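You operate a simulated robot arm through the tools that you are given. There is no shell and no other tool. Be economical: measure what you need, move in short steps, check, and stop when the job is done.

Carry out the task below with a simulated robot arm. There is one attempt and no reset: what you move stays moved.

TASK
Dry-fit the three ribs and lay the long strip in their notches.
Fine: short rib in slot one, medium in two, long in three; no glue yet.

It is judged by the outcome, as a careful person would: the job done as asked, and still so three seconds after it is handed in. It fails if anything else is knocked over, pushed out of place, dropped, spilled or broken.

THE ROBOT
A 7-joint arm with a two-finger parallel gripper, fixed in place. Base frame: the origin is at the foot of the arm, x ahead of it, y to its left, z up. Units: mm, degrees, N and s.
With the tool pointing down near the work surface it reaches from about 140 to 360 mm from the base axis. Its first joint turns from -66.0 to 66.0 degrees. Payload 2.5 kg.
The tool frame sits at the grasp point between the pads (the TCP): z along the fingers, y along the line on which they close. The tips reach 23 mm beyond it. Largest opening 94 mm; finger width 38, thickness 10; the body of the gripper, 54 by 96 mm, starts 39 mm behind the TCP.
Orientation is told as [roll, pitch, yaw] about the base's x, y, z axes, in that order, counted from this pose: with the fingers straight down and closing along the base's y, the tool's x points along the base's -x, its y along +y and its z along -z.

THE INTERFACE
- The arm moves only by the tool move_arm. Its argument "series" is a list of rows, each a list of 7 numbers: the shift along the base's x, y, z in mm, then the turn, a rotation vector about the base's x, y, z in degrees, then the gripper command, from -1 (fully open) to 1 (shut), values between in proportion. In form: [[tx, ty, tz, rx, ry, rz, gripper], ...]. A call has 1 to 12 rows; each row shifts and turns the commanded pose from where the row before left it. Each row takes 0.2 s and may step no farther than 50 mm and 8.6 degrees from the row before; otherwise, or with a gripper value out of range, the whole call is refused. A pose out of reach is approached as far as the arm can. The call stops where the force on the tool passes 70 N (or 10 N more than at its start, if that is more) or the arm is blocked; 0.2 s more then pass. The fingers move at their own pace (about 108 mm/s each) and stop on an object; they squeeze with about 41 N. The grip force told is the motor's: it shows also when the fingers shut on nothing. Time passes only in rows, and 0.2 s behind the last, so rows that do not move let the fingers close. The reply holds the time, the measured pose of the TCP, the force on the tool along the base axes, the opening and the grip force, in the units named above and with some noise.
- Cameras (640 x 400 px; columns grow to the right, rows downward): "scene" is fixed at [129.5, -427.6, 546.2]; the picture's right is [0.74, -0.68, 0.00], its down [-0.48, -0.52, -0.70] and it looks along [0.47, 0.52, -0.71] (base axes); focal length 288 px, centre (320, 200). "wrist" rides on the gripper at [-39, 0, -44] in the tool frame; the picture's right is [0.00, -1.00, 0.00], its down [0.97, 0.00, -0.24] and it looks along [0.24, 0.00, 0.97] (tool axes); focal length 218 px, centre (320, 200). There is no depth. A picture from a camera that has moved, and an enlarged one, comes with that camera's place and axes in the base frame and with its lens. The place of the scene camera against the robot may be out by one fixed shift of up to 25 mm in any direction.
- snapshot(camera): a new picture of that camera. It takes no simulated time.
- inspect(camera, box): a new picture of the part [left, top, right, bottom] of that camera's present view, enlarged. It takes no simulated time.
- sign_off(): hands the job in; it is judged then, once.

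Go step by step. Nothing tells you positions but the pictures and the camera data: compare them with the known pose of the tool, close in by small moves and look again before you grip or let go. The budget is 120 turns and 64 pictures, counting those below and the enlarged ones. Unless the task says otherwise, let go and move clear before handing in, and close with one line.

The tools are called as name(argument=value, ...) on one line, values as JSON. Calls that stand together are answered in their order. move_arm: Moves the arm, as the interface text tells. Its arguments: {"type":"object","properties":{"series":{"type":"array","items":{"type":"array","items":{"type":"number"}}}},"required":["series"]} The other tools are called the same way: snapshot (camera) takes a picture; inspect (camera, box) takes an enlarged picture of a part of a camera's view; sign_off () hands the job in.

At the start:

```text
t: 0.0
tcp_pos: [432.9, 41.6, 254.6]
tcp_rot: [0.0, 0.0, 0.0]
ft_force: [0.4, -1.0, 0.4]
gripper_width: 94.0
finger_force: 0.1
```

scene: 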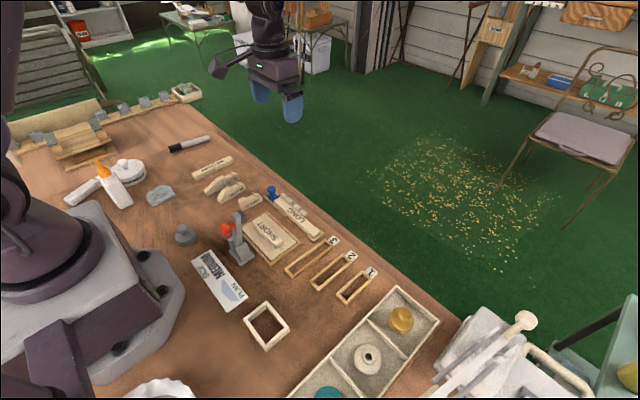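
wrist: 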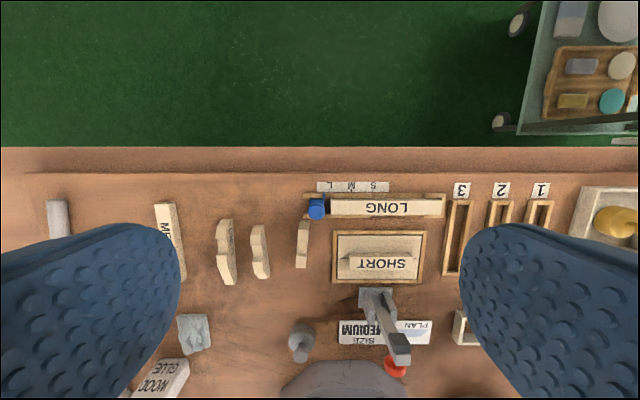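

I see a bench with three numbered slots, several ribs, and strips marked LONG, SHORT and what looks like MEDIUM. I'll enlarge the views before moving.

inspect(camera="scene", box=[140, 120, 400, 320])

inspect(camera="wrist", box=[150, 160, 470, 360])

inspect(camera="scene", box=[230, 180, 390, 310])

```text
2.00 times, centred on (270, 220) of scene
camera zoom: at [129.5, -427.6, 546.2], right [0.74, -0.68, 0.0], down [-0.48, -0.52, -0.7], along [0.47, 0.52, -0.71], focal length 576 px, centre (420, 160)
```

zoom: 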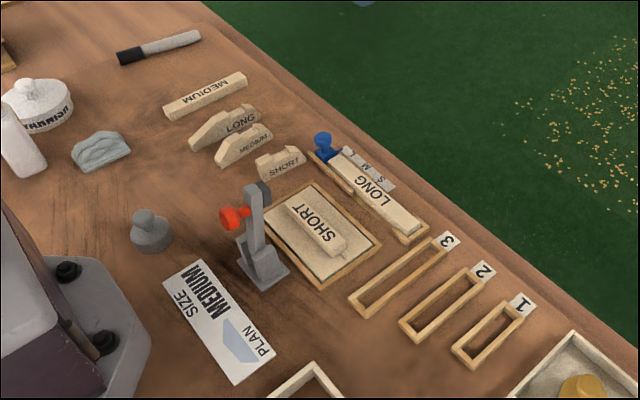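

```text
2.00 times, centred on (310, 260) of wrist
camera zoom: at [470.2, 40.4, 297.5], right [0.0, -1.0, 0.0], down [-0.97, 0.0, 0.24], along [-0.24, 0.0, -0.97], focal length 436 px, centre (340, 80)
```

zoom: 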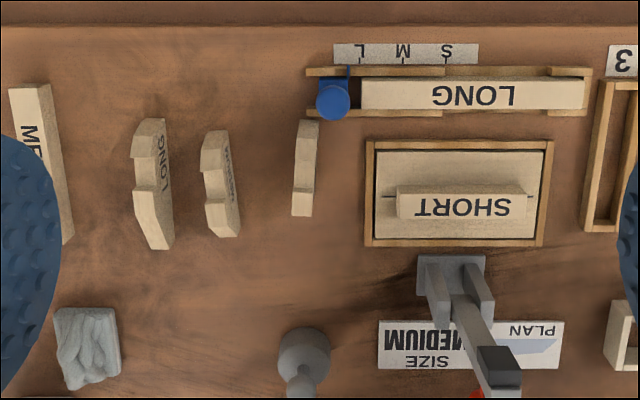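

```text
3.08 times, centred on (310, 245) of scene
camera zoom: at [129.5, -427.6, 546.2], right [0.74, -0.68, 0.0], down [-0.48, -0.52, -0.7], along [0.47, 0.52, -0.71], focal length 886 px, centre (351, 62)
```

zoom: 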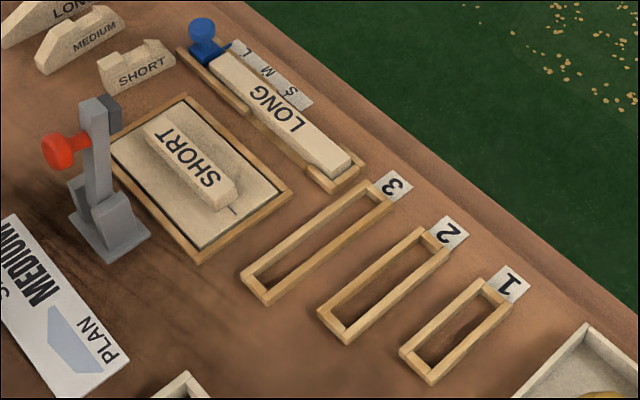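

The two cameras only agree if the bench top is near z ≈ -15, not -360, so I'll trust the pictures and descend carefully. The ribs stand around x 320–335, y 65–175, and the slots are around y -175 to -290. I'll move over the ribs for a closer look.

move_arm(series=[[-24, 20, -24, 0, 0, 0, -1], [-24, 20, -24, 0, 0, 0, -1], [-24, 20, -24, 0, 0, 0, -1], [-24, 18, -22, 0, 0, 0, -1], [0, 0, 0, 0, 0, 0, -1]])

snapshot(camera="wrist")

snapshot(camera="scene")

```text
t: 1.2
tcp_pos: [334.0, 119.1, 161.2]
tcp_rot: [0.1, 0.1, 0.1]
ft_force: [-0.1, -0.6, 0.1]
gripper_width: 93.9
finger_force: 0.1
```

```text
58 pictures are left
camera wrist: at [373.3, 117.7, 204.5], right [0.0, -1.0, 0.0], down [-0.97, 0.0, 0.24], along [-0.24, 0.0, -0.97], focal length 218 px, centre (320, 200)
```

wrist: 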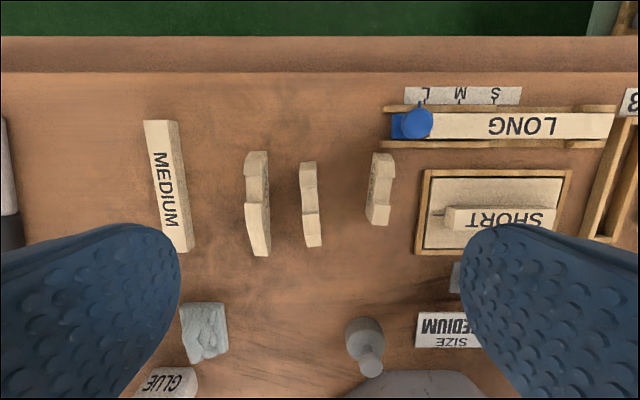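

```text
57 pictures are left
```

scene: 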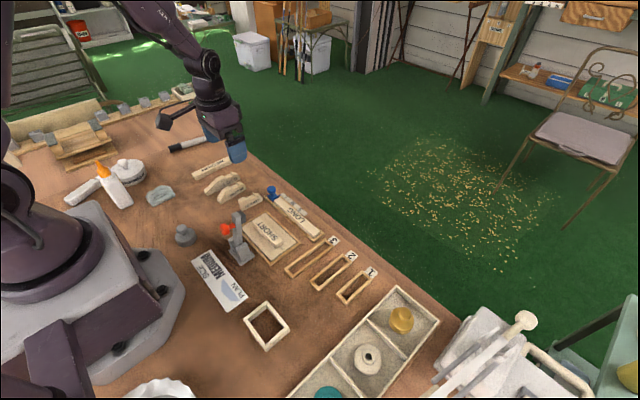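

The close view fixes the bench at about z = 0 ± 3. I'll enlarge the ribs.

inspect(camera="wrist", box=[230, 130, 430, 270])

```text
2.86 times, centred on (330, 200) of wrist
camera zoom: at [373.3, 117.7, 204.5], right [0.0, -1.0, 0.0], down [-0.97, 0.0, 0.24], along [-0.24, 0.0, -0.97], focal length 624 px, centre (291, 200)
```

zoom: 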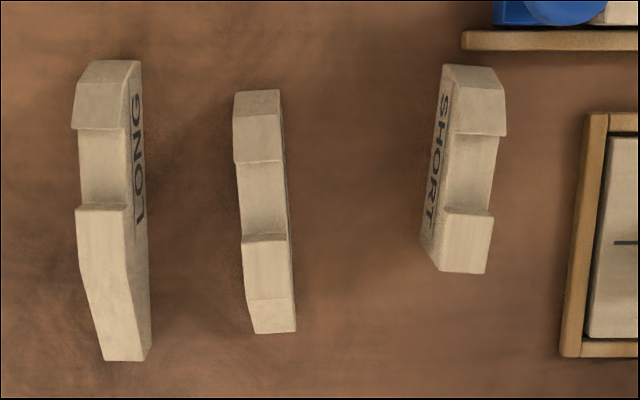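

Next I'll look over the slots at the same height.

move_arm(series=[[2, -44, 0, 0, 0, 0, -1], [2, -44, 0, 0, 0, 0, -1], [2, -44, 0, 0, 0, 0, -1], [2, -44, 0, 0, 0, 0, -1], [2, -44, 0, 0, 0, 0, -1], [2, -44, 0, 0, 0, 0, -1], [2, -44, 0, 0, 0, 0, -1], [2, -42, 0, 0, 0, 0, -1], [0, 0, 0, 0, 0, 0, -1]])

snapshot(camera="wrist")

inspect(camera="wrist", box=[220, 60, 420, 260])

```text
t: 3.2
tcp_pos: [350.5, -230.0, 161.2]
tcp_rot: [0.0, -0.1, 0.0]
ft_force: [-0.4, 0.6, -0.6]
gripper_width: 94.0
finger_force: 0.1
```

```text
55 pictures are left
camera wrist: at [389.7, -232.2, 205.3], right [0.0, -1.0, 0.0], down [-0.97, 0.0, 0.24], along [-0.24, 0.0, -0.97], focal length 218 px, centre (320, 200)
```

wrist: 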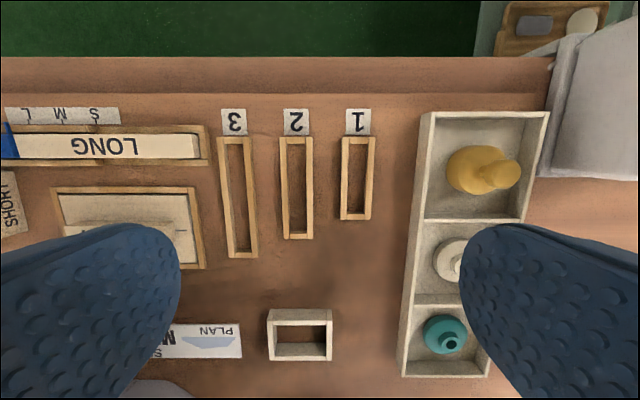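

```text
2.00 times, centred on (320, 160) of wrist
camera zoom: at [389.7, -232.2, 205.3], right [0.0, -1.0, 0.0], down [-0.97, 0.0, 0.24], along [-0.24, 0.0, -0.97], focal length 436 px, centre (320, 280)
```

zoom: 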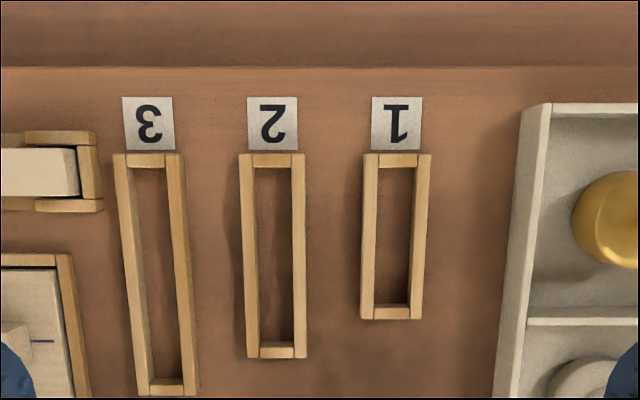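

Slot centres come out at about y = -265 (one), -212 (two) and -159 (three), with their front ends aligned at x ≈ 391. I'll go back over the short rib and look closely.

move_arm(series=[[-1, 42, 0, 0, 0, 0, -1], [-1, 42, 0, 0, 0, 0, -1], [-1, 42, 0, 0, 0, 0, -1], [-1, 42, 0, 0, 0, 0, -1], [-2, 42, 0, 0, 0, 0, -1], [-2, 42, 0, 0, 0, 0, -1], [-2, 42, -30, 0, 0, 0, -1], [0, 0, -31, 0, 0, 0, -1], [0, 0, 0, 0, 0, 0, -1]])

snapshot(camera="wrist")

inspect(camera="scene", box=[200, 150, 300, 220])

```text
refused: row 7 steps farther than a row can; nothing moved
```

```text
53 pictures are left
camera wrist: at [389.7, -232.2, 205.3], right [0.0, -1.0, 0.0], down [-0.97, 0.0, 0.24], along [-0.24, 0.0, -0.97], focal length 218 px, centre (320, 200)
```

wrist: 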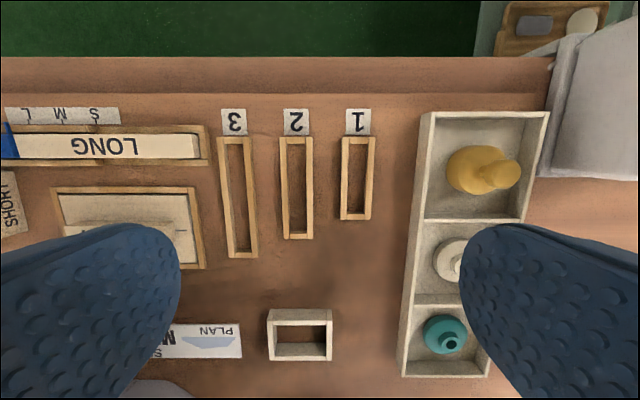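

```text
5.71 times, centred on (250, 185) of scene
camera zoom: at [129.5, -427.7, 546.2], right [0.74, -0.68, 0.0], down [-0.48, -0.52, -0.7], along [0.47, 0.51, -0.71], focal length 1646 px, centre (720, 286)
```

zoom: 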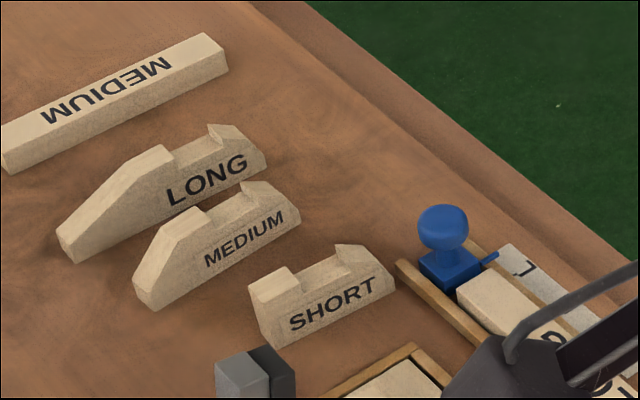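

One row was too long, so I'll repeat the same move in shorter steps.

move_arm(series=[[-1, 42, 0, 0, 0, 0, -1], [-1, 42, 0, 0, 0, 0, -1], [-1, 42, 0, 0, 0, 0, -1], [-1, 42, 0, 0, 0, 0, -1], [-2, 42, 0, 0, 0, 0, -1], [-2, 42, 0, 0, 0, 0, -1], [-2, 42, 0, 0, 0, 0, -1], [0, 0, -30, 0, 0, 0, -1], [0, 0, -31, 0, 0, 0, -1], [0, 0, 0, 0, 0, 0, -1]])

snapshot(camera="wrist")

inspect(camera="wrist", box=[250, 120, 390, 280])

```text
t: 5.4
tcp_pos: [341.6, 65.1, 97.7]
tcp_rot: [0.0, 0.0, 0.0]
ft_force: [0.2, -0.4, -0.4]
gripper_width: 93.9
finger_force: 0.1
```

```text
51 pictures are left
camera wrist: at [380.0, 62.8, 141.9], right [0.0, -1.0, 0.0], down [-0.97, 0.0, 0.24], along [-0.24, 0.0, -0.97], focal length 218 px, centre (320, 200)
```

wrist: 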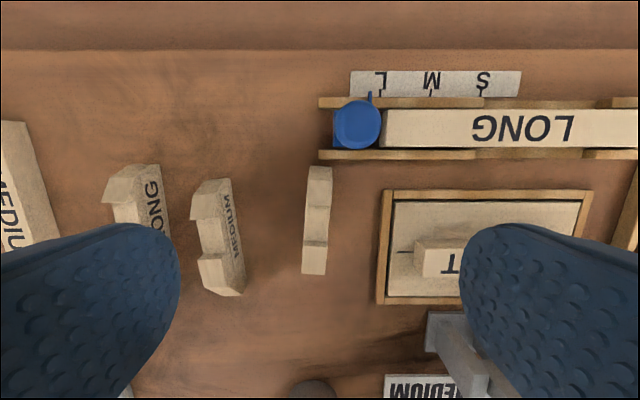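

```text
2.50 times, centred on (320, 200) of wrist
camera zoom: at [380.0, 62.8, 141.9], right [0.0, -1.0, 0.0], down [-0.97, 0.0, 0.24], along [-0.24, 0.0, -0.97], focal length 546 px, centre (320, 200)
```

zoom: 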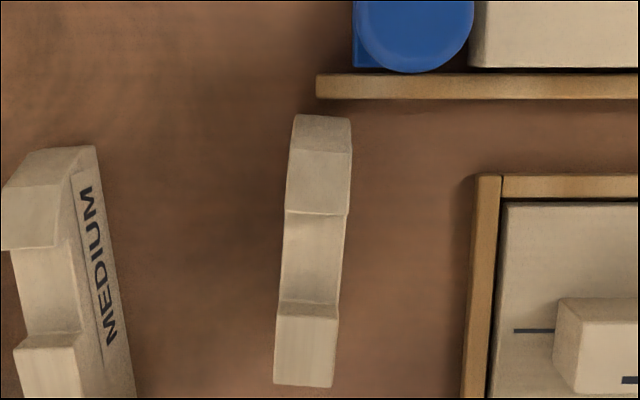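

The short rib's notch is centred near (338, 64.5), yawed about -5.4°, with its top near z 26 and a thickness of about 14. I'll narrow the fingers, turn to match and descend part way.

move_arm(series=[[0, 0, 0, 0, 0, -5.4, 0.1], [-3.3, 1.4, 0, 0, 0, 0, 0.1], [0, 0, -15, 0, 0, 0, 0.1], [0, 0, -20, 0, 0, 0, 0.1], [0, 0, 0, 0, 0, 0, 0.1], [0, 0, 0, 0, 0, 0, 0.1]])

snapshot(camera="wrist")

```text
t: 6.8
tcp_pos: [336.7, 65.5, 62.2]
tcp_rot: [0.0, 0.1, -5.4]
ft_force: [0.6, 0.2, -0.1]
gripper_width: 42.5
finger_force: 0.0
```

```text
49 pictures are left
camera wrist: at [375.9, 60.4, 106.8], right [-0.09, -1.0, 0.0], down [-0.97, 0.09, 0.24], along [-0.24, 0.02, -0.97], focal length 218 px, centre (320, 200)
```

wrist: 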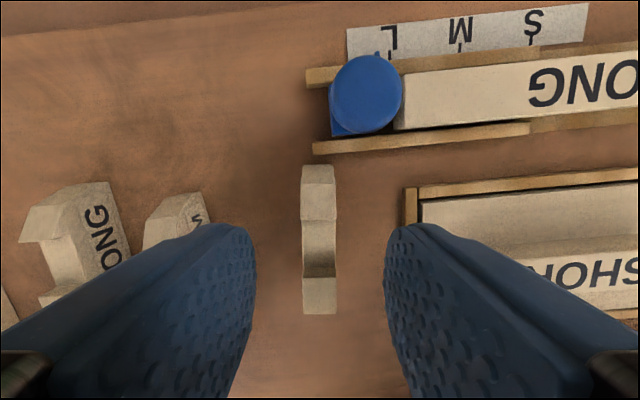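

Alignment is good. I'll descend to the grip height and close.

move_arm(series=[[-1.5, 0, -10, 0, 0, 0, 0.1], [0, 0, -10, 0, 0, 0, 0.1], [0, 0, -5, 0, 0, 0, 0.1], [0, 0, 0, 0, 0, 0, 1], [0, 0, 0, 0, 0, 0, 1], [0, 0, 0, 0, 0, 0, 1]])

snapshot(camera="wrist")

inspect(camera="scene", box=[200, 140, 320, 230])

```text
t: 8.2
tcp_pos: [336.7, 65.8, 38.6]
tcp_rot: [-0.1, 0.0, -5.4]
ft_force: [-0.2, -0.2, 0.0]
gripper_width: 12.9
finger_force: 13.9
```

```text
48 pictures are left
camera wrist: at [374.4, 60.4, 82.1], right [-0.09, -1.0, 0.0], down [-0.97, 0.09, 0.24], along [-0.24, 0.02, -0.97], focal length 218 px, centre (320, 200)
```

wrist: 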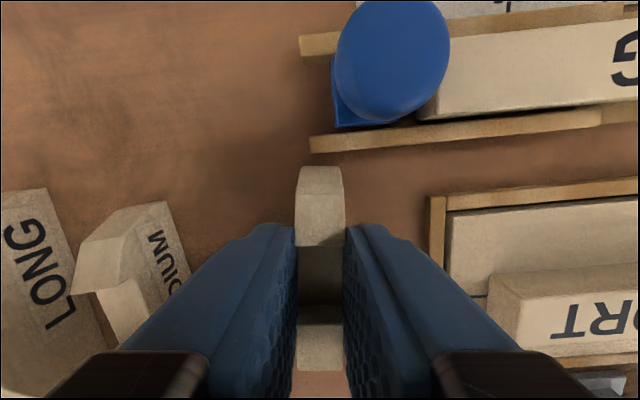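

```text
4.44 times, centred on (260, 185) of scene
camera zoom: at [129.5, -427.6, 546.2], right [0.74, -0.68, 0.0], down [-0.48, -0.52, -0.7], along [0.47, 0.52, -0.71], focal length 1280 px, centre (587, 267)
```

zoom: 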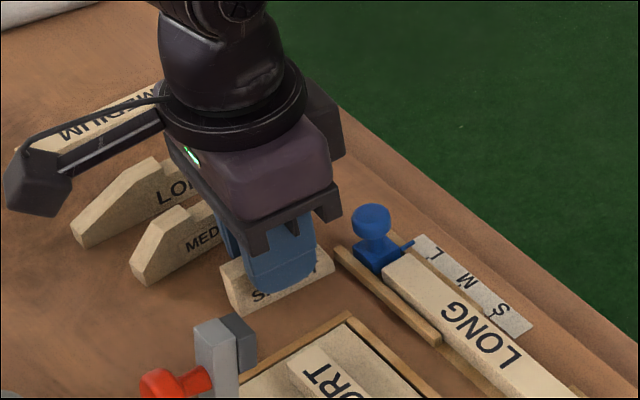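

I have the short rib, gripped at about 13 mm with its notch centred on the TCP. I'll lift it and carry it to just above slot one.

move_arm(series=[[0, 0, 0, 0, 0, 0, 1], [0, 0, 10, 0, 0, 0, 1], [0, 0, 30, 0, 0, 0, 1], [0, 0, 45, 0, 0, 0, 1], [0, 0, 0, 0, 0, 5.4, 1], [3, -40, 0, 0, 0, 0, 1], [3, -42, 0, 0, 0, 0, 1], [3, -42, 0, 0, 0, 0, 1], [3, -42, 0, 0, 0, 0, 1], [3, -42, 0, 0, 0, 0, 1], [3, -42, 0, 0, 0, 0, 1], [3, -42, 0, 0, 0, 0, 1]])

move_arm(series=[[3, -37, 0, 0, 0, 0, 1], [0, 0, -20, 0, 0, 0, 1], [0, 0, -15, 0, 0, 0, 1], [0, 0, 0, 0, 0, 0, 1]])

snapshot(camera="wrist")

inspect(camera="wrist", box=[220, 100, 420, 300])

```text
t: 10.8
tcp_pos: [358.4, -227.9, 125.0]
tcp_rot: [-0.1, 0.0, 0.1]
ft_force: [0.0, -0.8, 0.1]
gripper_width: 12.9
finger_force: 14.0
```

```text
t: 11.8
tcp_pos: [362.5, -264.8, 90.5]
tcp_rot: [0.0, -0.1, 0.1]
ft_force: [-0.9, -0.5, 0.4]
gripper_width: 13.2
finger_force: 13.8
```

```text
46 pictures are left
camera wrist: at [401.0, -266.6, 133.3], right [0.0, -1.0, 0.0], down [-0.97, 0.0, 0.24], along [-0.24, 0.0, -0.97], focal length 218 px, centre (320, 200)
```

wrist: 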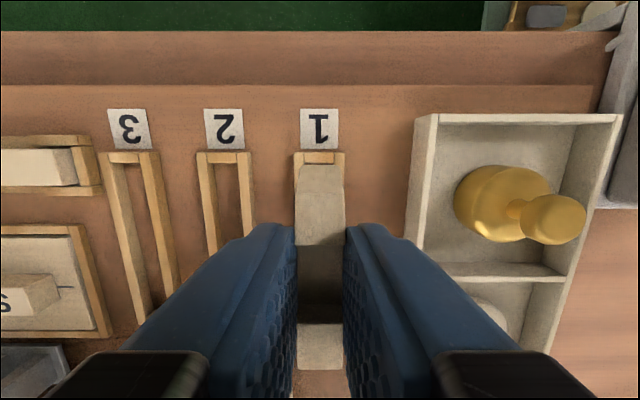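

```text
2.00 times, centred on (320, 200) of wrist
camera zoom: at [401.0, -266.6, 133.3], right [0.0, -1.0, 0.0], down [-0.97, 0.0, 0.24], along [-0.24, 0.0, -0.97], focal length 436 px, centre (320, 200)
```

zoom: 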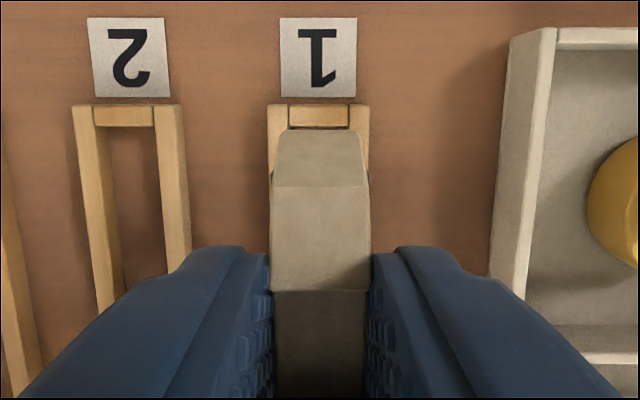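

The rib is nearly lined up with slot one. I'll lower it until the bottom is just above the walls and check the ends.

move_arm(series=[[-1.5, 0.3, -15, 0, 0, 0, 1], [0, 0, -14, 0, 0, 0, 1], [0, 0, 0, 0, 0, 0, 1], [0, 0, 0, 0, 0, 0, 1]])

inspect(camera="wrist", box=[250, 100, 390, 240])

inspect(camera="scene", box=[290, 220, 430, 320])

```text
t: 12.8
tcp_pos: [360.3, -263.6, 59.5]
tcp_rot: [0.0, 0.0, 0.0]
ft_force: [-0.1, 0.2, -0.6]
gripper_width: 13.1
finger_force: 13.9
```

```text
2.86 times, centred on (320, 170) of wrist
camera zoom: at [399.0, -265.2, 104.1], right [0.0, -1.0, 0.0], down [-0.97, 0.0, 0.24], along [-0.24, 0.0, -0.97], focal length 624 px, centre (320, 286)
```

zoom: 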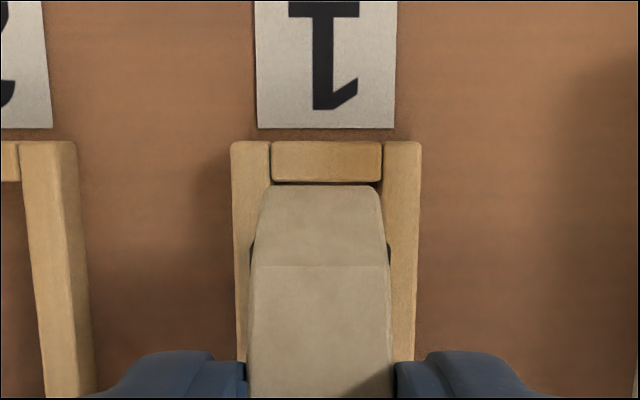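

```text
4.00 times, centred on (360, 270) of scene
camera zoom: at [129.5, -427.6, 546.2], right [0.74, -0.68, 0.0], down [-0.48, -0.52, -0.7], along [0.47, 0.52, -0.71], focal length 1152 px, centre (160, -80)
```

zoom: 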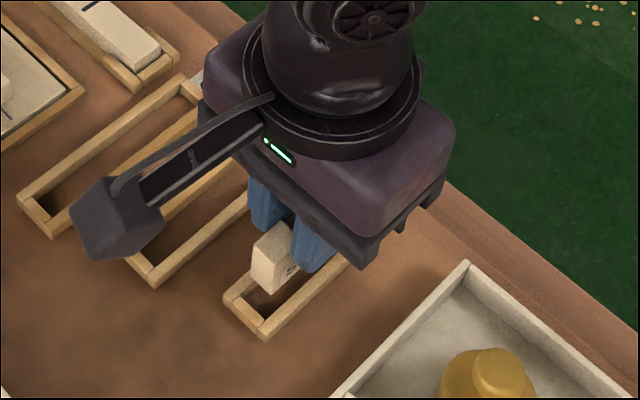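

The rib needs to move about 2 mm back and 0.9 mm towards -y. I'll adjust and check the rear end too.

move_arm(series=[[-2, -0.9, 0, 0, 0, 0, 1], [0, 0, -4, 0, 0, 0, 1], [0, 0, 0, 0, 0, 0, 1]])

inspect(camera="wrist", box=[250, 100, 390, 240])

inspect(camera="scene", box=[335, 270, 385, 310])

```text
t: 13.6
tcp_pos: [359.2, -264.7, 55.3]
tcp_rot: [0.0, 0.0, 0.0]
ft_force: [-0.2, 0.6, 0.1]
gripper_width: 13.3
finger_force: 13.7
```

```text
2.86 times, centred on (320, 170) of wrist
camera zoom: at [397.1, -265.9, 99.5], right [0.0, -1.0, 0.0], down [-0.97, 0.0, 0.24], along [-0.24, 0.0, -0.97], focal length 624 px, centre (320, 286)
```

zoom: 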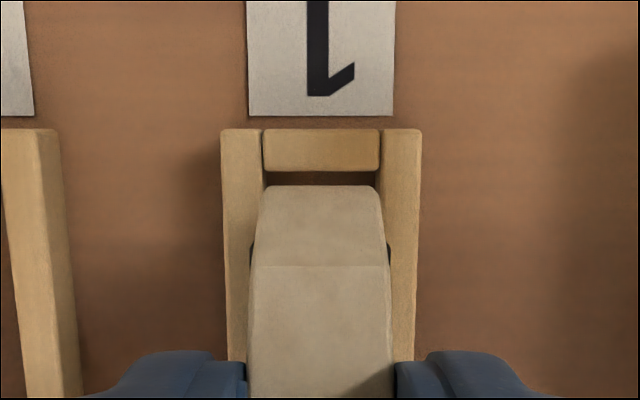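

```text
10.00 times, centred on (360, 290) of scene
camera zoom: at [129.5, -427.6, 546.2], right [0.74, -0.68, 0.0], down [-0.48, -0.52, -0.7], along [0.47, 0.52, -0.71], focal length 2881 px, centre (-80, -700)
```

zoom: 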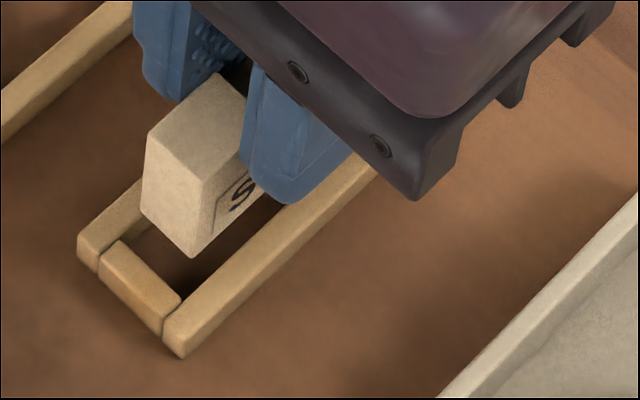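

The rib is lined up over slot one, with visible clearance at the front and rear. I'll lower it in.

move_arm(series=[[0, -0.2, -5, 0, 0, 0, 1], [0, 0, -5, 0, 0, 0, 1], [0, 0, -4, 0, 0, 0, 1], [0, 0, -2, 0, 0, 0, 1], [0, 0, 0, 0, 0, 0, 1]])

inspect(camera="wrist", box=[250, 100, 390, 240])

inspect(camera="scene", box=[335, 270, 385, 310])

```text
t: 14.8
tcp_pos: [357.0, -265.5, 39.2]
tcp_rot: [0.1, 0.0, 0.0]
ft_force: [0.7, -0.1, -0.5]
gripper_width: 13.0
finger_force: 14.0
```

```text
2.86 times, centred on (320, 170) of wrist
camera zoom: at [395.7, -266.0, 82.8], right [0.0, -1.0, 0.0], down [-0.97, 0.0, 0.24], along [-0.24, 0.0, -0.97], focal length 624 px, centre (320, 286)
```

zoom: 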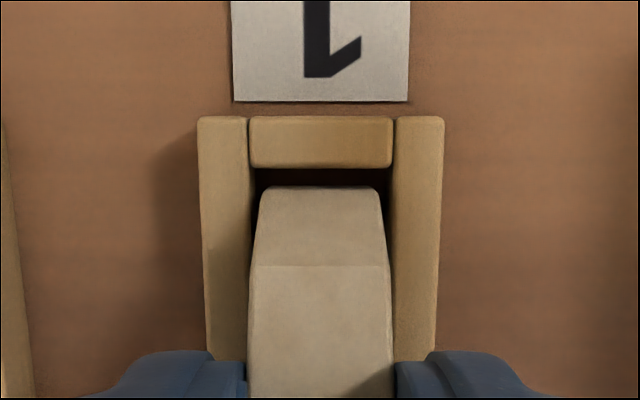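

```text
10.00 times, centred on (360, 290) of scene
camera zoom: at [129.5, -427.6, 546.2], right [0.74, -0.68, 0.0], down [-0.48, -0.52, -0.7], along [0.47, 0.52, -0.71], focal length 2881 px, centre (-80, -700)
```

zoom: 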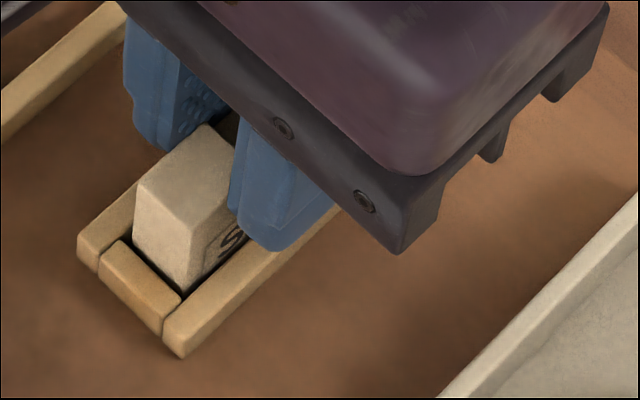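

The rib is inside the slot. I'll settle the last millimetre, open slightly and lift.

move_arm(series=[[1, 0, -0.8, 0, 0, 0, 1], [0, 0, 0, 0, 0, 0, 1], [0, 0, 0, 0, 0, 0, 0.45], [0, 0, 0, 0, 0, 0, 0.45], [0, 0, 15, 0, 0, 0, 0.45], [0, 0, 35, 0, 0, 0, 0.45], [0, 0, 35, 0, 0, 0, 0.1]])

snapshot(camera="wrist")

inspect(camera="scene", box=[270, 220, 390, 310])

```text
t: 16.4
tcp_pos: [358.4, -266.1, 123.5]
tcp_rot: [-0.1, 0.1, 0.1]
ft_force: [0.1, -0.8, 0.4]
gripper_width: 42.4
finger_force: 0.0
```

```text
38 pictures are left
camera wrist: at [396.9, -267.8, 167.4], right [0.0, -1.0, 0.0], down [-0.97, 0.0, 0.24], along [-0.24, 0.0, -0.97], focal length 218 px, centre (320, 200)
```

wrist: 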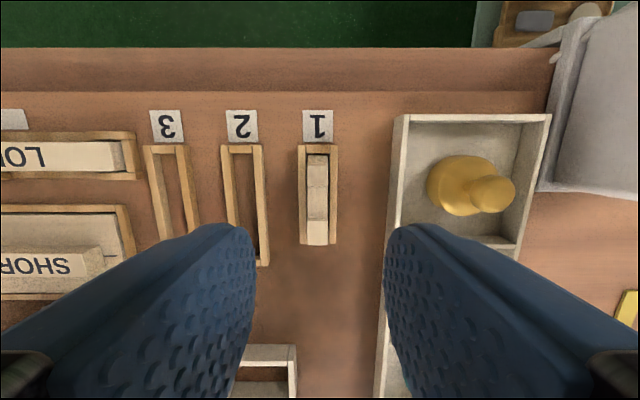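

```text
4.44 times, centred on (330, 265) of scene
camera zoom: at [129.5, -427.6, 546.2], right [0.74, -0.68, 0.0], down [-0.48, -0.52, -0.7], along [0.47, 0.52, -0.71], focal length 1280 px, centre (276, -89)
```

zoom: 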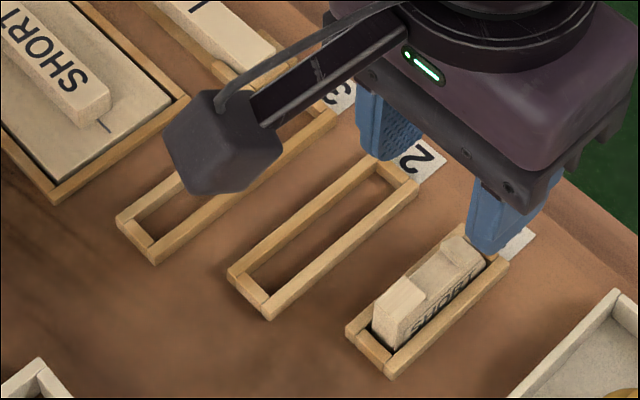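

The short rib is seated in slot one. Next is the medium rib, near (329, 127), so I'll travel there high with a narrow opening and look.

move_arm(series=[[-2.7, 39.4, 0, 0, 0, 0, 0.3], [-2.7, 39.4, 0, 0, 0, 0, 0.3], [-2.7, 39.4, 0, 0, 0, 0, 0.3], [-2.7, 39.4, 0, 0, 0, 0, 0.3], [-2.7, 39.4, 0, 0, 0, 0, 0.3], [-2.7, 39.4, 0, 0, 0, 0, 0.3], [-2.7, 39.4, 0, 0, 0, 0, 0.3], [-2.7, 39.4, 0, 0, 0, 0, 0.3], [-2.7, 39.4, 0, 0, 0, 0, 0.3], [-2.7, 39.4, 0, 0, 0, 0, 0.3], [0, 0, -28, 0, 0, 4, 0.3], [0, 0, 0, 0, 0, 0, 0.3]])

snapshot(camera="wrist")

```text
t: 19.0
tcp_pos: [331.1, 129.0, 97.8]
tcp_rot: [-0.1, -0.1, 4.1]
ft_force: [0.5, 0.1, 0.5]
gripper_width: 32.9
finger_force: 0.0
```

```text
36 pictures are left
camera wrist: at [369.2, 131.5, 141.3], right [0.07, -1.0, 0.0], down [-0.97, -0.07, 0.24], along [-0.24, -0.02, -0.97], focal length 218 px, centre (320, 200)
```

wrist: 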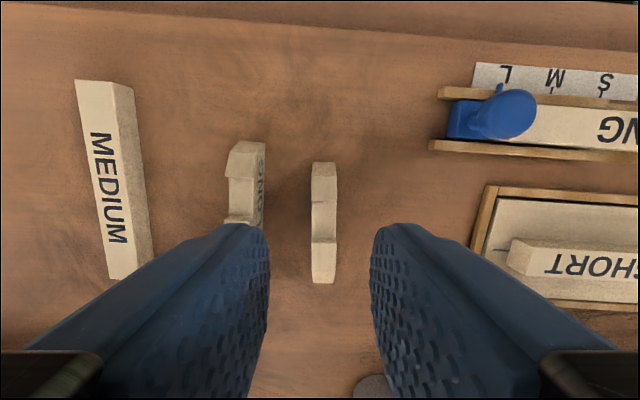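

I'll shift slightly, descend and grip the medium rib, keeping the opening narrow because the long rib is close by.

move_arm(series=[[-1.9, -2.1, 0, 0, 0, 0, 0.42], [0, 0, -20, 0, 0, 0, 0.42], [0, 0, -15, 0, 0, 0, 0.42], [0, 0, 0, 0, 0, 0, 0.42]])

snapshot(camera="wrist")

```text
t: 20.0
tcp_pos: [329.9, 127.0, 62.6]
tcp_rot: [0.0, 0.0, 4.0]
ft_force: [0.4, -0.7, -0.4]
gripper_width: 27.2
finger_force: 0.1
```

```text
35 pictures are left
camera wrist: at [367.6, 128.3, 106.5], right [0.07, -1.0, 0.0], down [-0.97, -0.07, 0.24], along [-0.24, -0.02, -0.97], focal length 218 px, centre (320, 200)
```

wrist: 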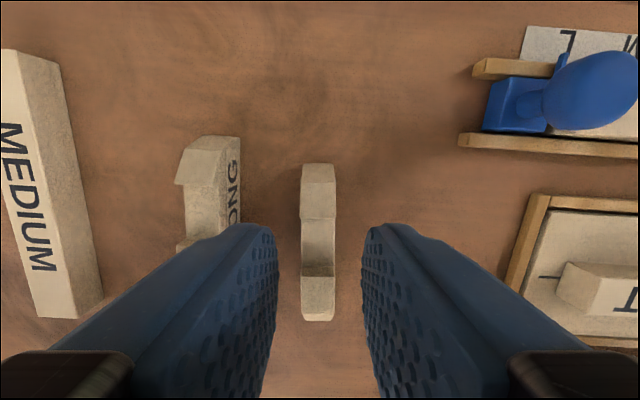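

move_arm(series=[[0, 0.5, -12, 0, 0, 0, 0.42], [0, 0, -12.2, 0, 0, 0, 0.42], [0, 0, 0, 0, 0, 0, 1], [0, 0, 0, 0, 0, 0, 1], [0, 0, 0, 0, 0, 0, 1]])

snapshot(camera="wrist")

```text
t: 21.2
tcp_pos: [329.1, 127.4, 36.1]
tcp_rot: [0.0, 0.0, 4.0]
ft_force: [-0.6, 0.4, 3.6]
gripper_width: 13.5
finger_force: 13.6
```

```text
34 pictures are left
camera wrist: at [368.2, 129.2, 80.8], right [0.07, -1.0, 0.0], down [-0.97, -0.07, 0.24], along [-0.24, -0.02, -0.97], focal length 218 px, centre (320, 200)
```

wrist: 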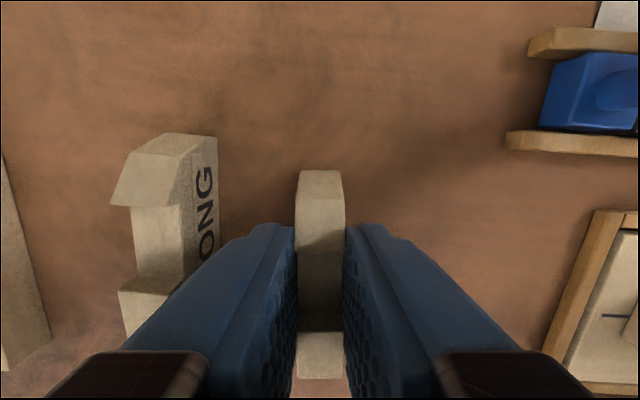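

I have the medium rib, with its notch about 1.8 mm behind the TCP. I'll lift it and carry it to above slot two.

move_arm(series=[[0, 0, 10, 0, 0, 0, 1], [0, 0, 35, 0, 0, 0, 1], [0, 0, 40, 0, 0, 0, 1], [0, 0, 0, 0, 0, -4, 1], [3.8, -42.4, 0, 0, 0, 0, 1], [3.8, -42.4, 0, 0, 0, 0, 1], [3.8, -42.4, 0, 0, 0, 0, 1], [3.8, -42.4, 0, 0, 0, 0, 1], [3.8, -42.4, 0, 0, 0, 0, 1], [3.8, -42.4, 0, 0, 0, 0, 1], [3.8, -42.4, 0, 0, 0, 0, 1], [3.8, -42.4, 0, 0, 0, 0, 1]])

move_arm(series=[[0, 0, -30, 0, 0, 0, 1], [0, 0, -36, 0, 0, 0, 1], [0, 0, 0, 0, 0, 0, 1], [0, 0, 0, 0, 0, 0, 1]])

inspect(camera="wrist", box=[250, 100, 390, 240])

inspect(camera="scene", box=[300, 255, 350, 295])

```text
t: 23.8
tcp_pos: [358.3, -211.0, 123.5]
tcp_rot: [-0.1, 0.0, 0.0]
ft_force: [-1.0, -0.3, 0.8]
gripper_width: 13.2
finger_force: 14.0
```

```text
t: 24.8
tcp_pos: [359.2, -212.3, 54.4]
tcp_rot: [0.0, 0.0, -0.1]
ft_force: [-0.2, 0.4, 0.5]
gripper_width: 13.2
finger_force: 14.0
```

```text
2.86 times, centred on (320, 170) of wrist
camera zoom: at [396.7, -213.3, 98.5], right [0.0, -1.0, 0.0], down [-0.97, 0.0, 0.24], along [-0.24, 0.0, -0.97], focal length 624 px, centre (320, 286)
```

zoom: 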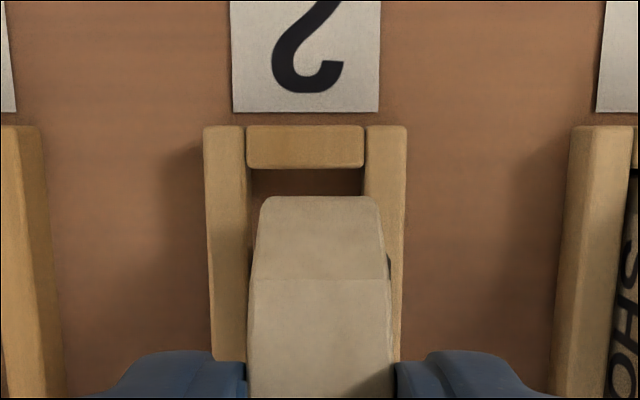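

```text
10.00 times, centred on (325, 275) of scene
camera zoom: at [129.5, -427.6, 546.2], right [0.74, -0.68, 0.0], down [-0.48, -0.52, -0.7], along [0.47, 0.52, -0.71], focal length 2881 px, centre (270, -550)
```

zoom: 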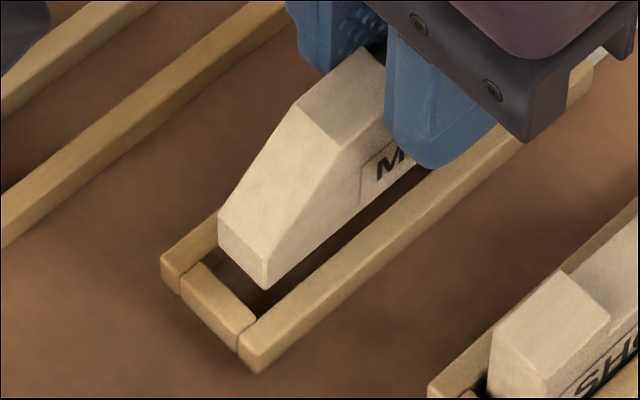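

I'll shift +2 in y and +1.2 in x, then lower.

move_arm(series=[[1.2, 2.0, 0, 0, 0, 0, 1], [0, 0, -3, 0, 0, 0, 1], [0, 0, 0, 0, 0, 0, 1]])

inspect(camera="wrist", box=[250, 100, 390, 240])

```text
t: 25.6
tcp_pos: [360.5, -209.7, 52.7]
tcp_rot: [-0.1, 0.1, 0.1]
ft_force: [0.6, -0.2, 0.1]
gripper_width: 13.1
finger_force: 14.2
```

```text
2.86 times, centred on (320, 170) of wrist
camera zoom: at [398.9, -210.8, 96.2], right [0.0, -1.0, 0.0], down [-0.97, 0.0, 0.24], along [-0.24, 0.0, -0.97], focal length 624 px, centre (320, 286)
```

zoom: 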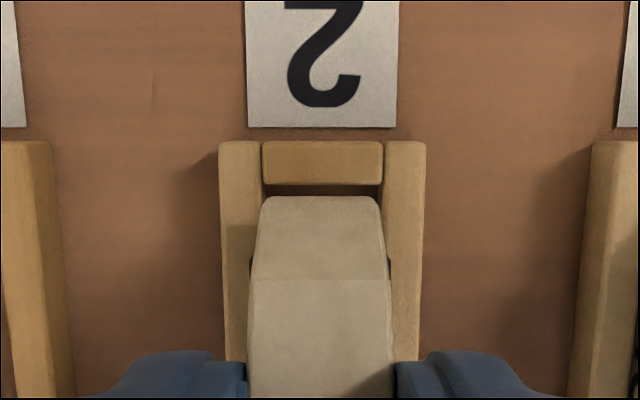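

move_arm(series=[[0, -0.4, -5, 0, 0, 0, 1], [0, 0, -5, 0, 0, 0, 1], [0, 0, -4, 0, 0, 0, 1], [0, 0, -1.4, 0, 0, 0, 1], [0, 0, 0, 0, 0, 0, 1]])

inspect(camera="scene", box=[300, 240, 380, 304])

inspect(camera="wrist", box=[250, 100, 390, 240])

```text
t: 26.8
tcp_pos: [361.7, -209.6, 38.1]
tcp_rot: [-0.1, 0.0, 0.1]
ft_force: [1.1, -0.7, -0.9]
gripper_width: 12.9
finger_force: 13.9
```

```text
6.25 times, centred on (340, 272) of scene
camera zoom: at [129.5, -427.6, 546.2], right [0.74, -0.68, 0.0], down [-0.48, -0.52, -0.7], along [0.47, 0.52, -0.71], focal length 1801 px, centre (195, -250)
```

zoom: 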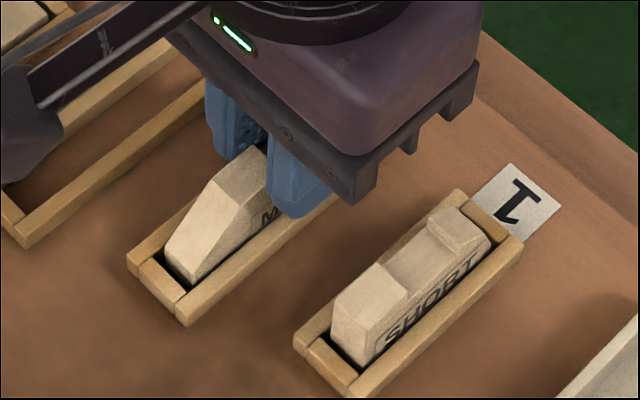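

```text
2.86 times, centred on (320, 170) of wrist
camera zoom: at [399.3, -211.2, 81.1], right [0.0, -1.0, 0.0], down [-0.97, 0.0, 0.24], along [-0.24, 0.0, -0.97], focal length 624 px, centre (320, 286)
```

zoom: 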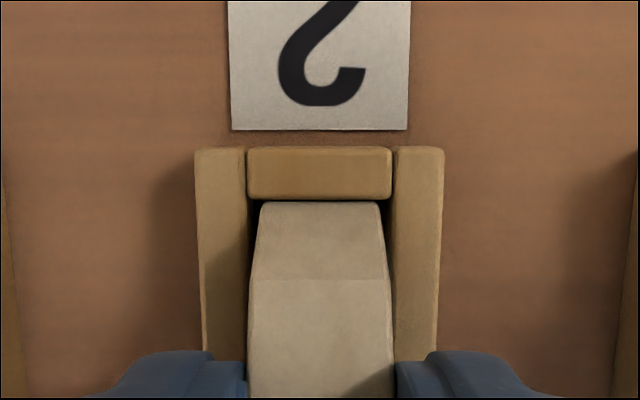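

move_arm(series=[[-0.7, 0, -0.5, 0, 0, 0, 1], [0, 0, 0, 0, 0, 0, 1], [0, 0, 0, 0, 0, 0, 0.45], [0, 0, 0, 0, 0, 0, 0.45], [0, 0, 15, 0, 0, 0, 0.45], [0, 0, 35, 0, 0, 0, 0.45], [0, 0, 35, 0, 0, 0, 0.3], [0, 0, 0, 0, 0, 0, 0.3]])

snapshot(camera="wrist")

```text
t: 28.6
tcp_pos: [359.2, -209.7, 123.5]
tcp_rot: [-0.1, 0.1, 0.0]
ft_force: [-0.2, 0.4, 0.0]
gripper_width: 32.8
finger_force: 0.1
```

```text
28 pictures are left
camera wrist: at [397.4, -211.9, 167.0], right [0.0, -1.0, 0.0], down [-0.97, 0.0, 0.24], along [-0.24, 0.0, -0.97], focal length 218 px, centre (320, 200)
```

wrist: 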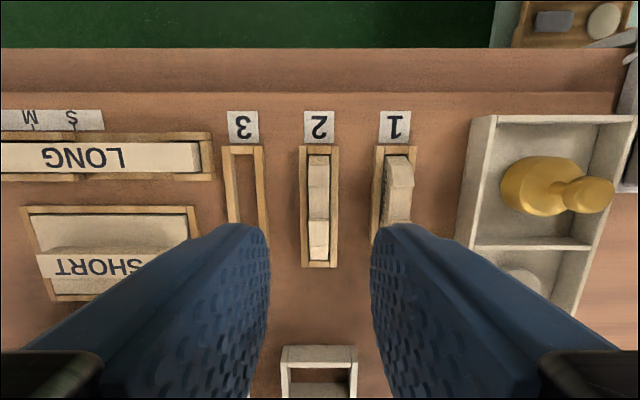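

Both ribs are seated. Now for the long rib, near (339, 173) with a yaw of about -2°.

move_arm(series=[[-1.8, 38.5, 0, 0, 0, 0, 0.3], [-1.8, 38.5, 0, 0, 0, 0, 0.3], [-1.8, 38.5, 0, 0, 0, 0, 0.3], [-1.8, 38.5, 0, 0, 0, 0, 0.3], [-1.8, 38.5, 0, 0, 0, 0, 0.3], [-1.8, 38.5, 0, 0, 0, 0, 0.3], [-1.8, 38.5, 0, 0, 0, 0, 0.3], [-1.8, 38.5, 0, 0, 0, 0, 0.3], [-1.8, 38.5, 0, 0, 0, 0, 0.3], [-1.8, 38.5, 0, 0, 0, 0, 0.3], [0, 0, -28, 0, 0, -2, 0.3], [0, 0, 0, 0, 0, 0, 0.3]])

snapshot(camera="wrist")

```text
t: 31.2
tcp_pos: [343.2, 173.9, 93.6]
tcp_rot: [0.0, 0.0, -2.1]
ft_force: [-0.2, 0.5, 0.9]
gripper_width: 33.1
finger_force: 0.1
```

```text
27 pictures are left
camera wrist: at [381.5, 171.9, 136.6], right [-0.04, -1.0, 0.0], down [-0.97, 0.03, 0.24], along [-0.24, 0.01, -0.97], focal length 218 px, centre (320, 200)
```

wrist: 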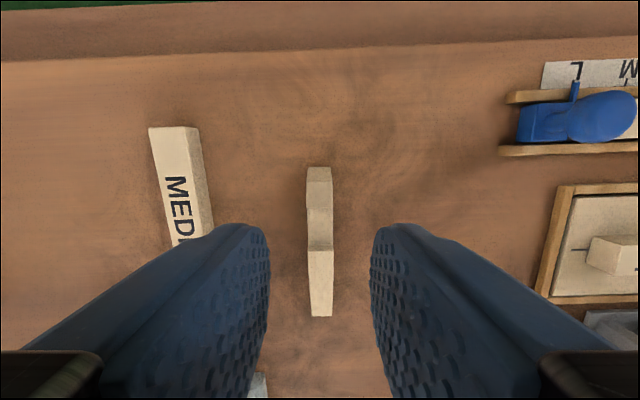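

move_arm(series=[[-3.5, 0, -20, 0, 0, 0.8, 0.3], [0, 0, -20, 0, 0, 0, 0.3], [0, 0, -15, 0, 0, 0, 0.3], [0, 0, 0, 0, 0, 0, 0.3], [0, 0, 0, 0, 0, 0, 1], [0, 0, 0, 0, 0, 0, 1], [0, 0, 0, 0, 0, 0, 1]])

snapshot(camera="wrist")

```text
t: 32.8
tcp_pos: [339.8, 175.4, 37.6]
tcp_rot: [-0.1, 0.0, -1.3]
ft_force: [0.2, 0.0, -0.6]
gripper_width: 13.2
finger_force: 13.8
```

```text
26 pictures are left
camera wrist: at [378.2, 173.4, 81.4], right [-0.02, -1.0, 0.0], down [-0.97, 0.02, 0.24], along [-0.24, 0.01, -0.97], focal length 218 px, centre (320, 200)
```

wrist: 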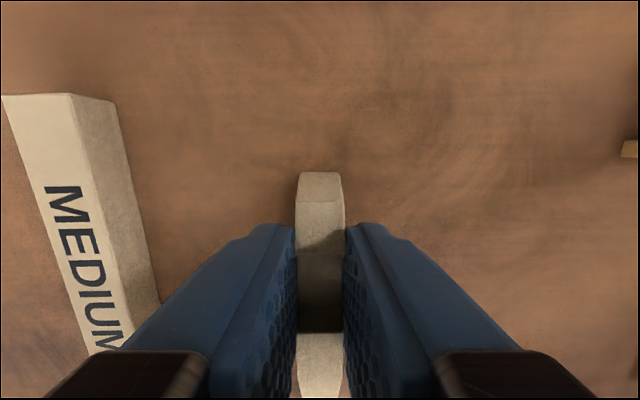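

I have the long rib, so I'll carry it to slot three.

move_arm(series=[[0, 0, 10, 0, 0, 0, 1], [0, 0, 35, 0, 0, 0, 1], [0, 0, 40, 0, 0, 0, 1], [0, 0, 0, 0, 0, 1.2, 1], [2.6, -41.5, 0, 0, 0, 0, 1], [2.6, -41.5, 0, 0, 0, 0, 1], [2.6, -41.5, 0, 0, 0, 0, 1], [2.6, -41.5, 0, 0, 0, 0, 1], [2.6, -41.5, 0, 0, 0, 0, 1], [2.6, -41.5, 0, 0, 0, 0, 1], [2.6, -41.5, 0, 0, 0, 0, 1], [2.6, -41.5, 0, 0, 0, 0, 1]])

move_arm(series=[[0, 0, -30, 0, 0, 0, 1], [0, 0, -36, 0, 0, 0, 1], [0, 0, 0, 0, 0, 0, 1], [0, 0, 0, 0, 0, 0, 1]])

inspect(camera="wrist", box=[250, 100, 390, 240])

inspect(camera="scene", box=[270, 230, 330, 290])

```text
t: 35.4
tcp_pos: [361.5, -155.5, 125.6]
tcp_rot: [0.0, -0.1, 0.0]
ft_force: [0.1, 0.9, -0.1]
gripper_width: 13.2
finger_force: 13.3
```

```text
t: 36.4
tcp_pos: [362.1, -155.4, 58.2]
tcp_rot: [0.1, 0.0, 0.1]
ft_force: [-0.4, -0.7, -0.4]
gripper_width: 13.3
finger_force: 13.8
```

```text
2.86 times, centred on (320, 170) of wrist
camera zoom: at [399.7, -156.7, 101.7], right [0.0, -1.0, 0.0], down [-0.97, 0.0, 0.24], along [-0.24, 0.0, -0.97], focal length 624 px, centre (320, 286)
```

zoom: 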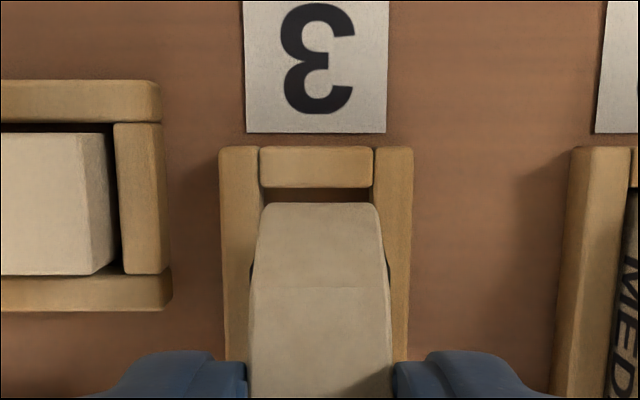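

```text
6.67 times, centred on (300, 260) of scene
camera zoom: at [129.5, -427.6, 546.2], right [0.74, -0.68, 0.0], down [-0.48, -0.52, -0.7], along [0.47, 0.52, -0.71], focal length 1921 px, centre (453, -200)
```

zoom: 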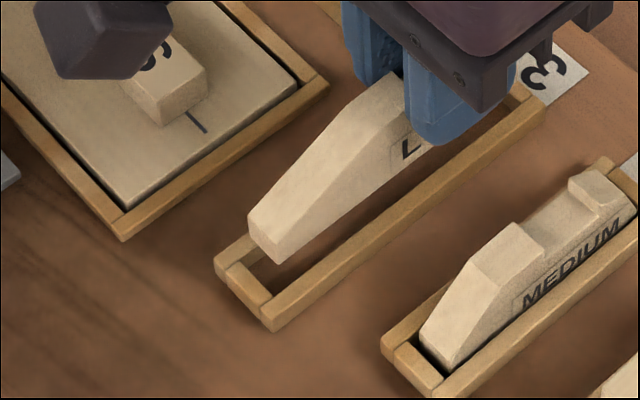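

move_arm(series=[[0, 0.4, -6, 0, 0, 0, 1], [0, 0, -6, 0, 0, 0, 1], [0, 0, -5, 0, 0, 0, 1], [0, 0, -3, 0, 0, 0, 1], [0, 0, 0, 0, 0, 0, 1]])

inspect(camera="scene", box=[270, 230, 330, 290])

snapshot(camera="wrist")

```text
t: 37.6
tcp_pos: [361.2, -157.8, 37.5]
tcp_rot: [-0.1, 0.0, 0.0]
ft_force: [-0.5, 1.2, 1.1]
gripper_width: 13.2
finger_force: 14.0
```

```text
6.67 times, centred on (300, 260) of scene
camera zoom: at [129.5, -427.6, 546.2], right [0.74, -0.68, 0.0], down [-0.48, -0.52, -0.7], along [0.47, 0.52, -0.71], focal length 1921 px, centre (453, -200)
```

zoom: 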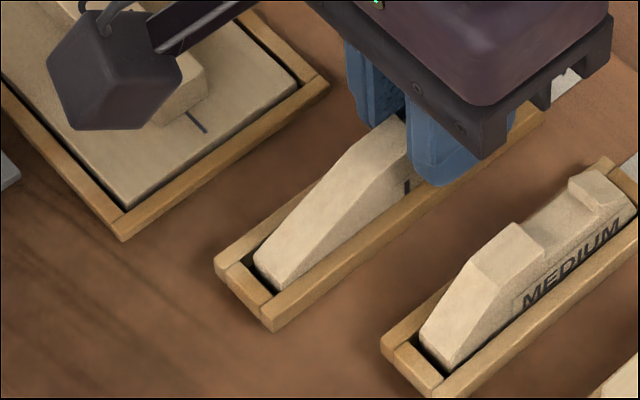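

```text
22 pictures are left
camera wrist: at [399.2, -157.7, 81.1], right [0.0, -1.0, 0.0], down [-0.97, 0.0, 0.24], along [-0.24, 0.0, -0.97], focal length 218 px, centre (320, 200)
```

wrist: 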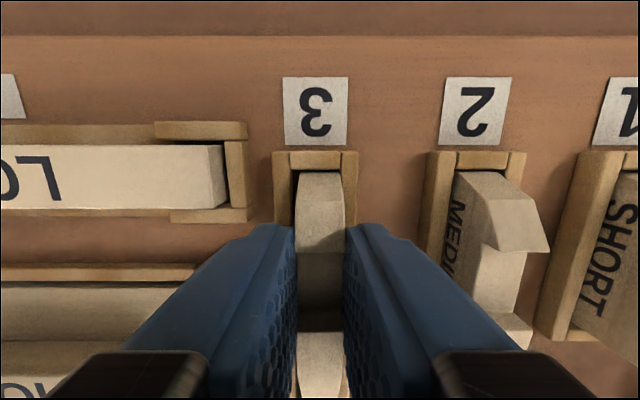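

The long rib is seated. I'll release, lift and look over the whole set of ribs.

move_arm(series=[[0, 0, -0.3, 0, 0, 0, 1], [0, 0, 0, 0, 0, 0, 0.5], [0, 0, 0, 0, 0, 0, 0.5], [0, 0, 15, 0, 0, 0, 0.5], [0, 0, 35, 0, 0, 0, 0.5], [0, 0, 35, 0, 0, 0, 0.3], [0, -27, 30, 0, 0, 0, 0.1], [0, -27, 30, 0, 0, 0, -0.4], [0, 0, 0, 0, 0, 0, -1], [0, 0, 0, 0, 0, 0, -1]])

inspect(camera="wrist", box=[190, 80, 450, 260])

```text
t: 39.8
tcp_pos: [359.7, -210.2, 179.8]
tcp_rot: [0.0, 0.0, 0.1]
ft_force: [0.0, -1.0, 0.8]
gripper_width: 94.0
finger_force: 0.0
```

```text
2.22 times, centred on (320, 170) of wrist
camera zoom: at [398.2, -211.5, 223.7], right [0.0, -1.0, 0.0], down [-0.97, 0.0, 0.24], along [-0.24, 0.0, -0.97], focal length 485 px, centre (320, 267)
```

zoom: 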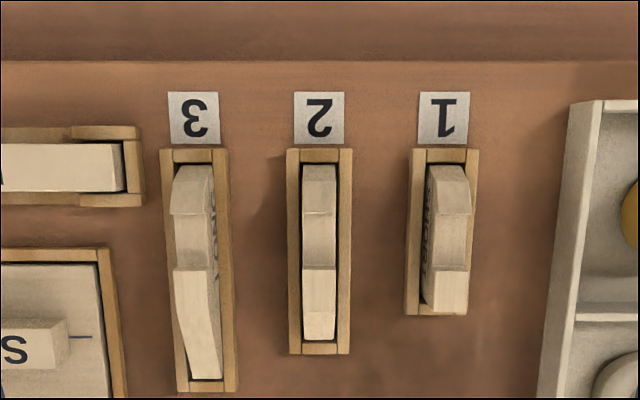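

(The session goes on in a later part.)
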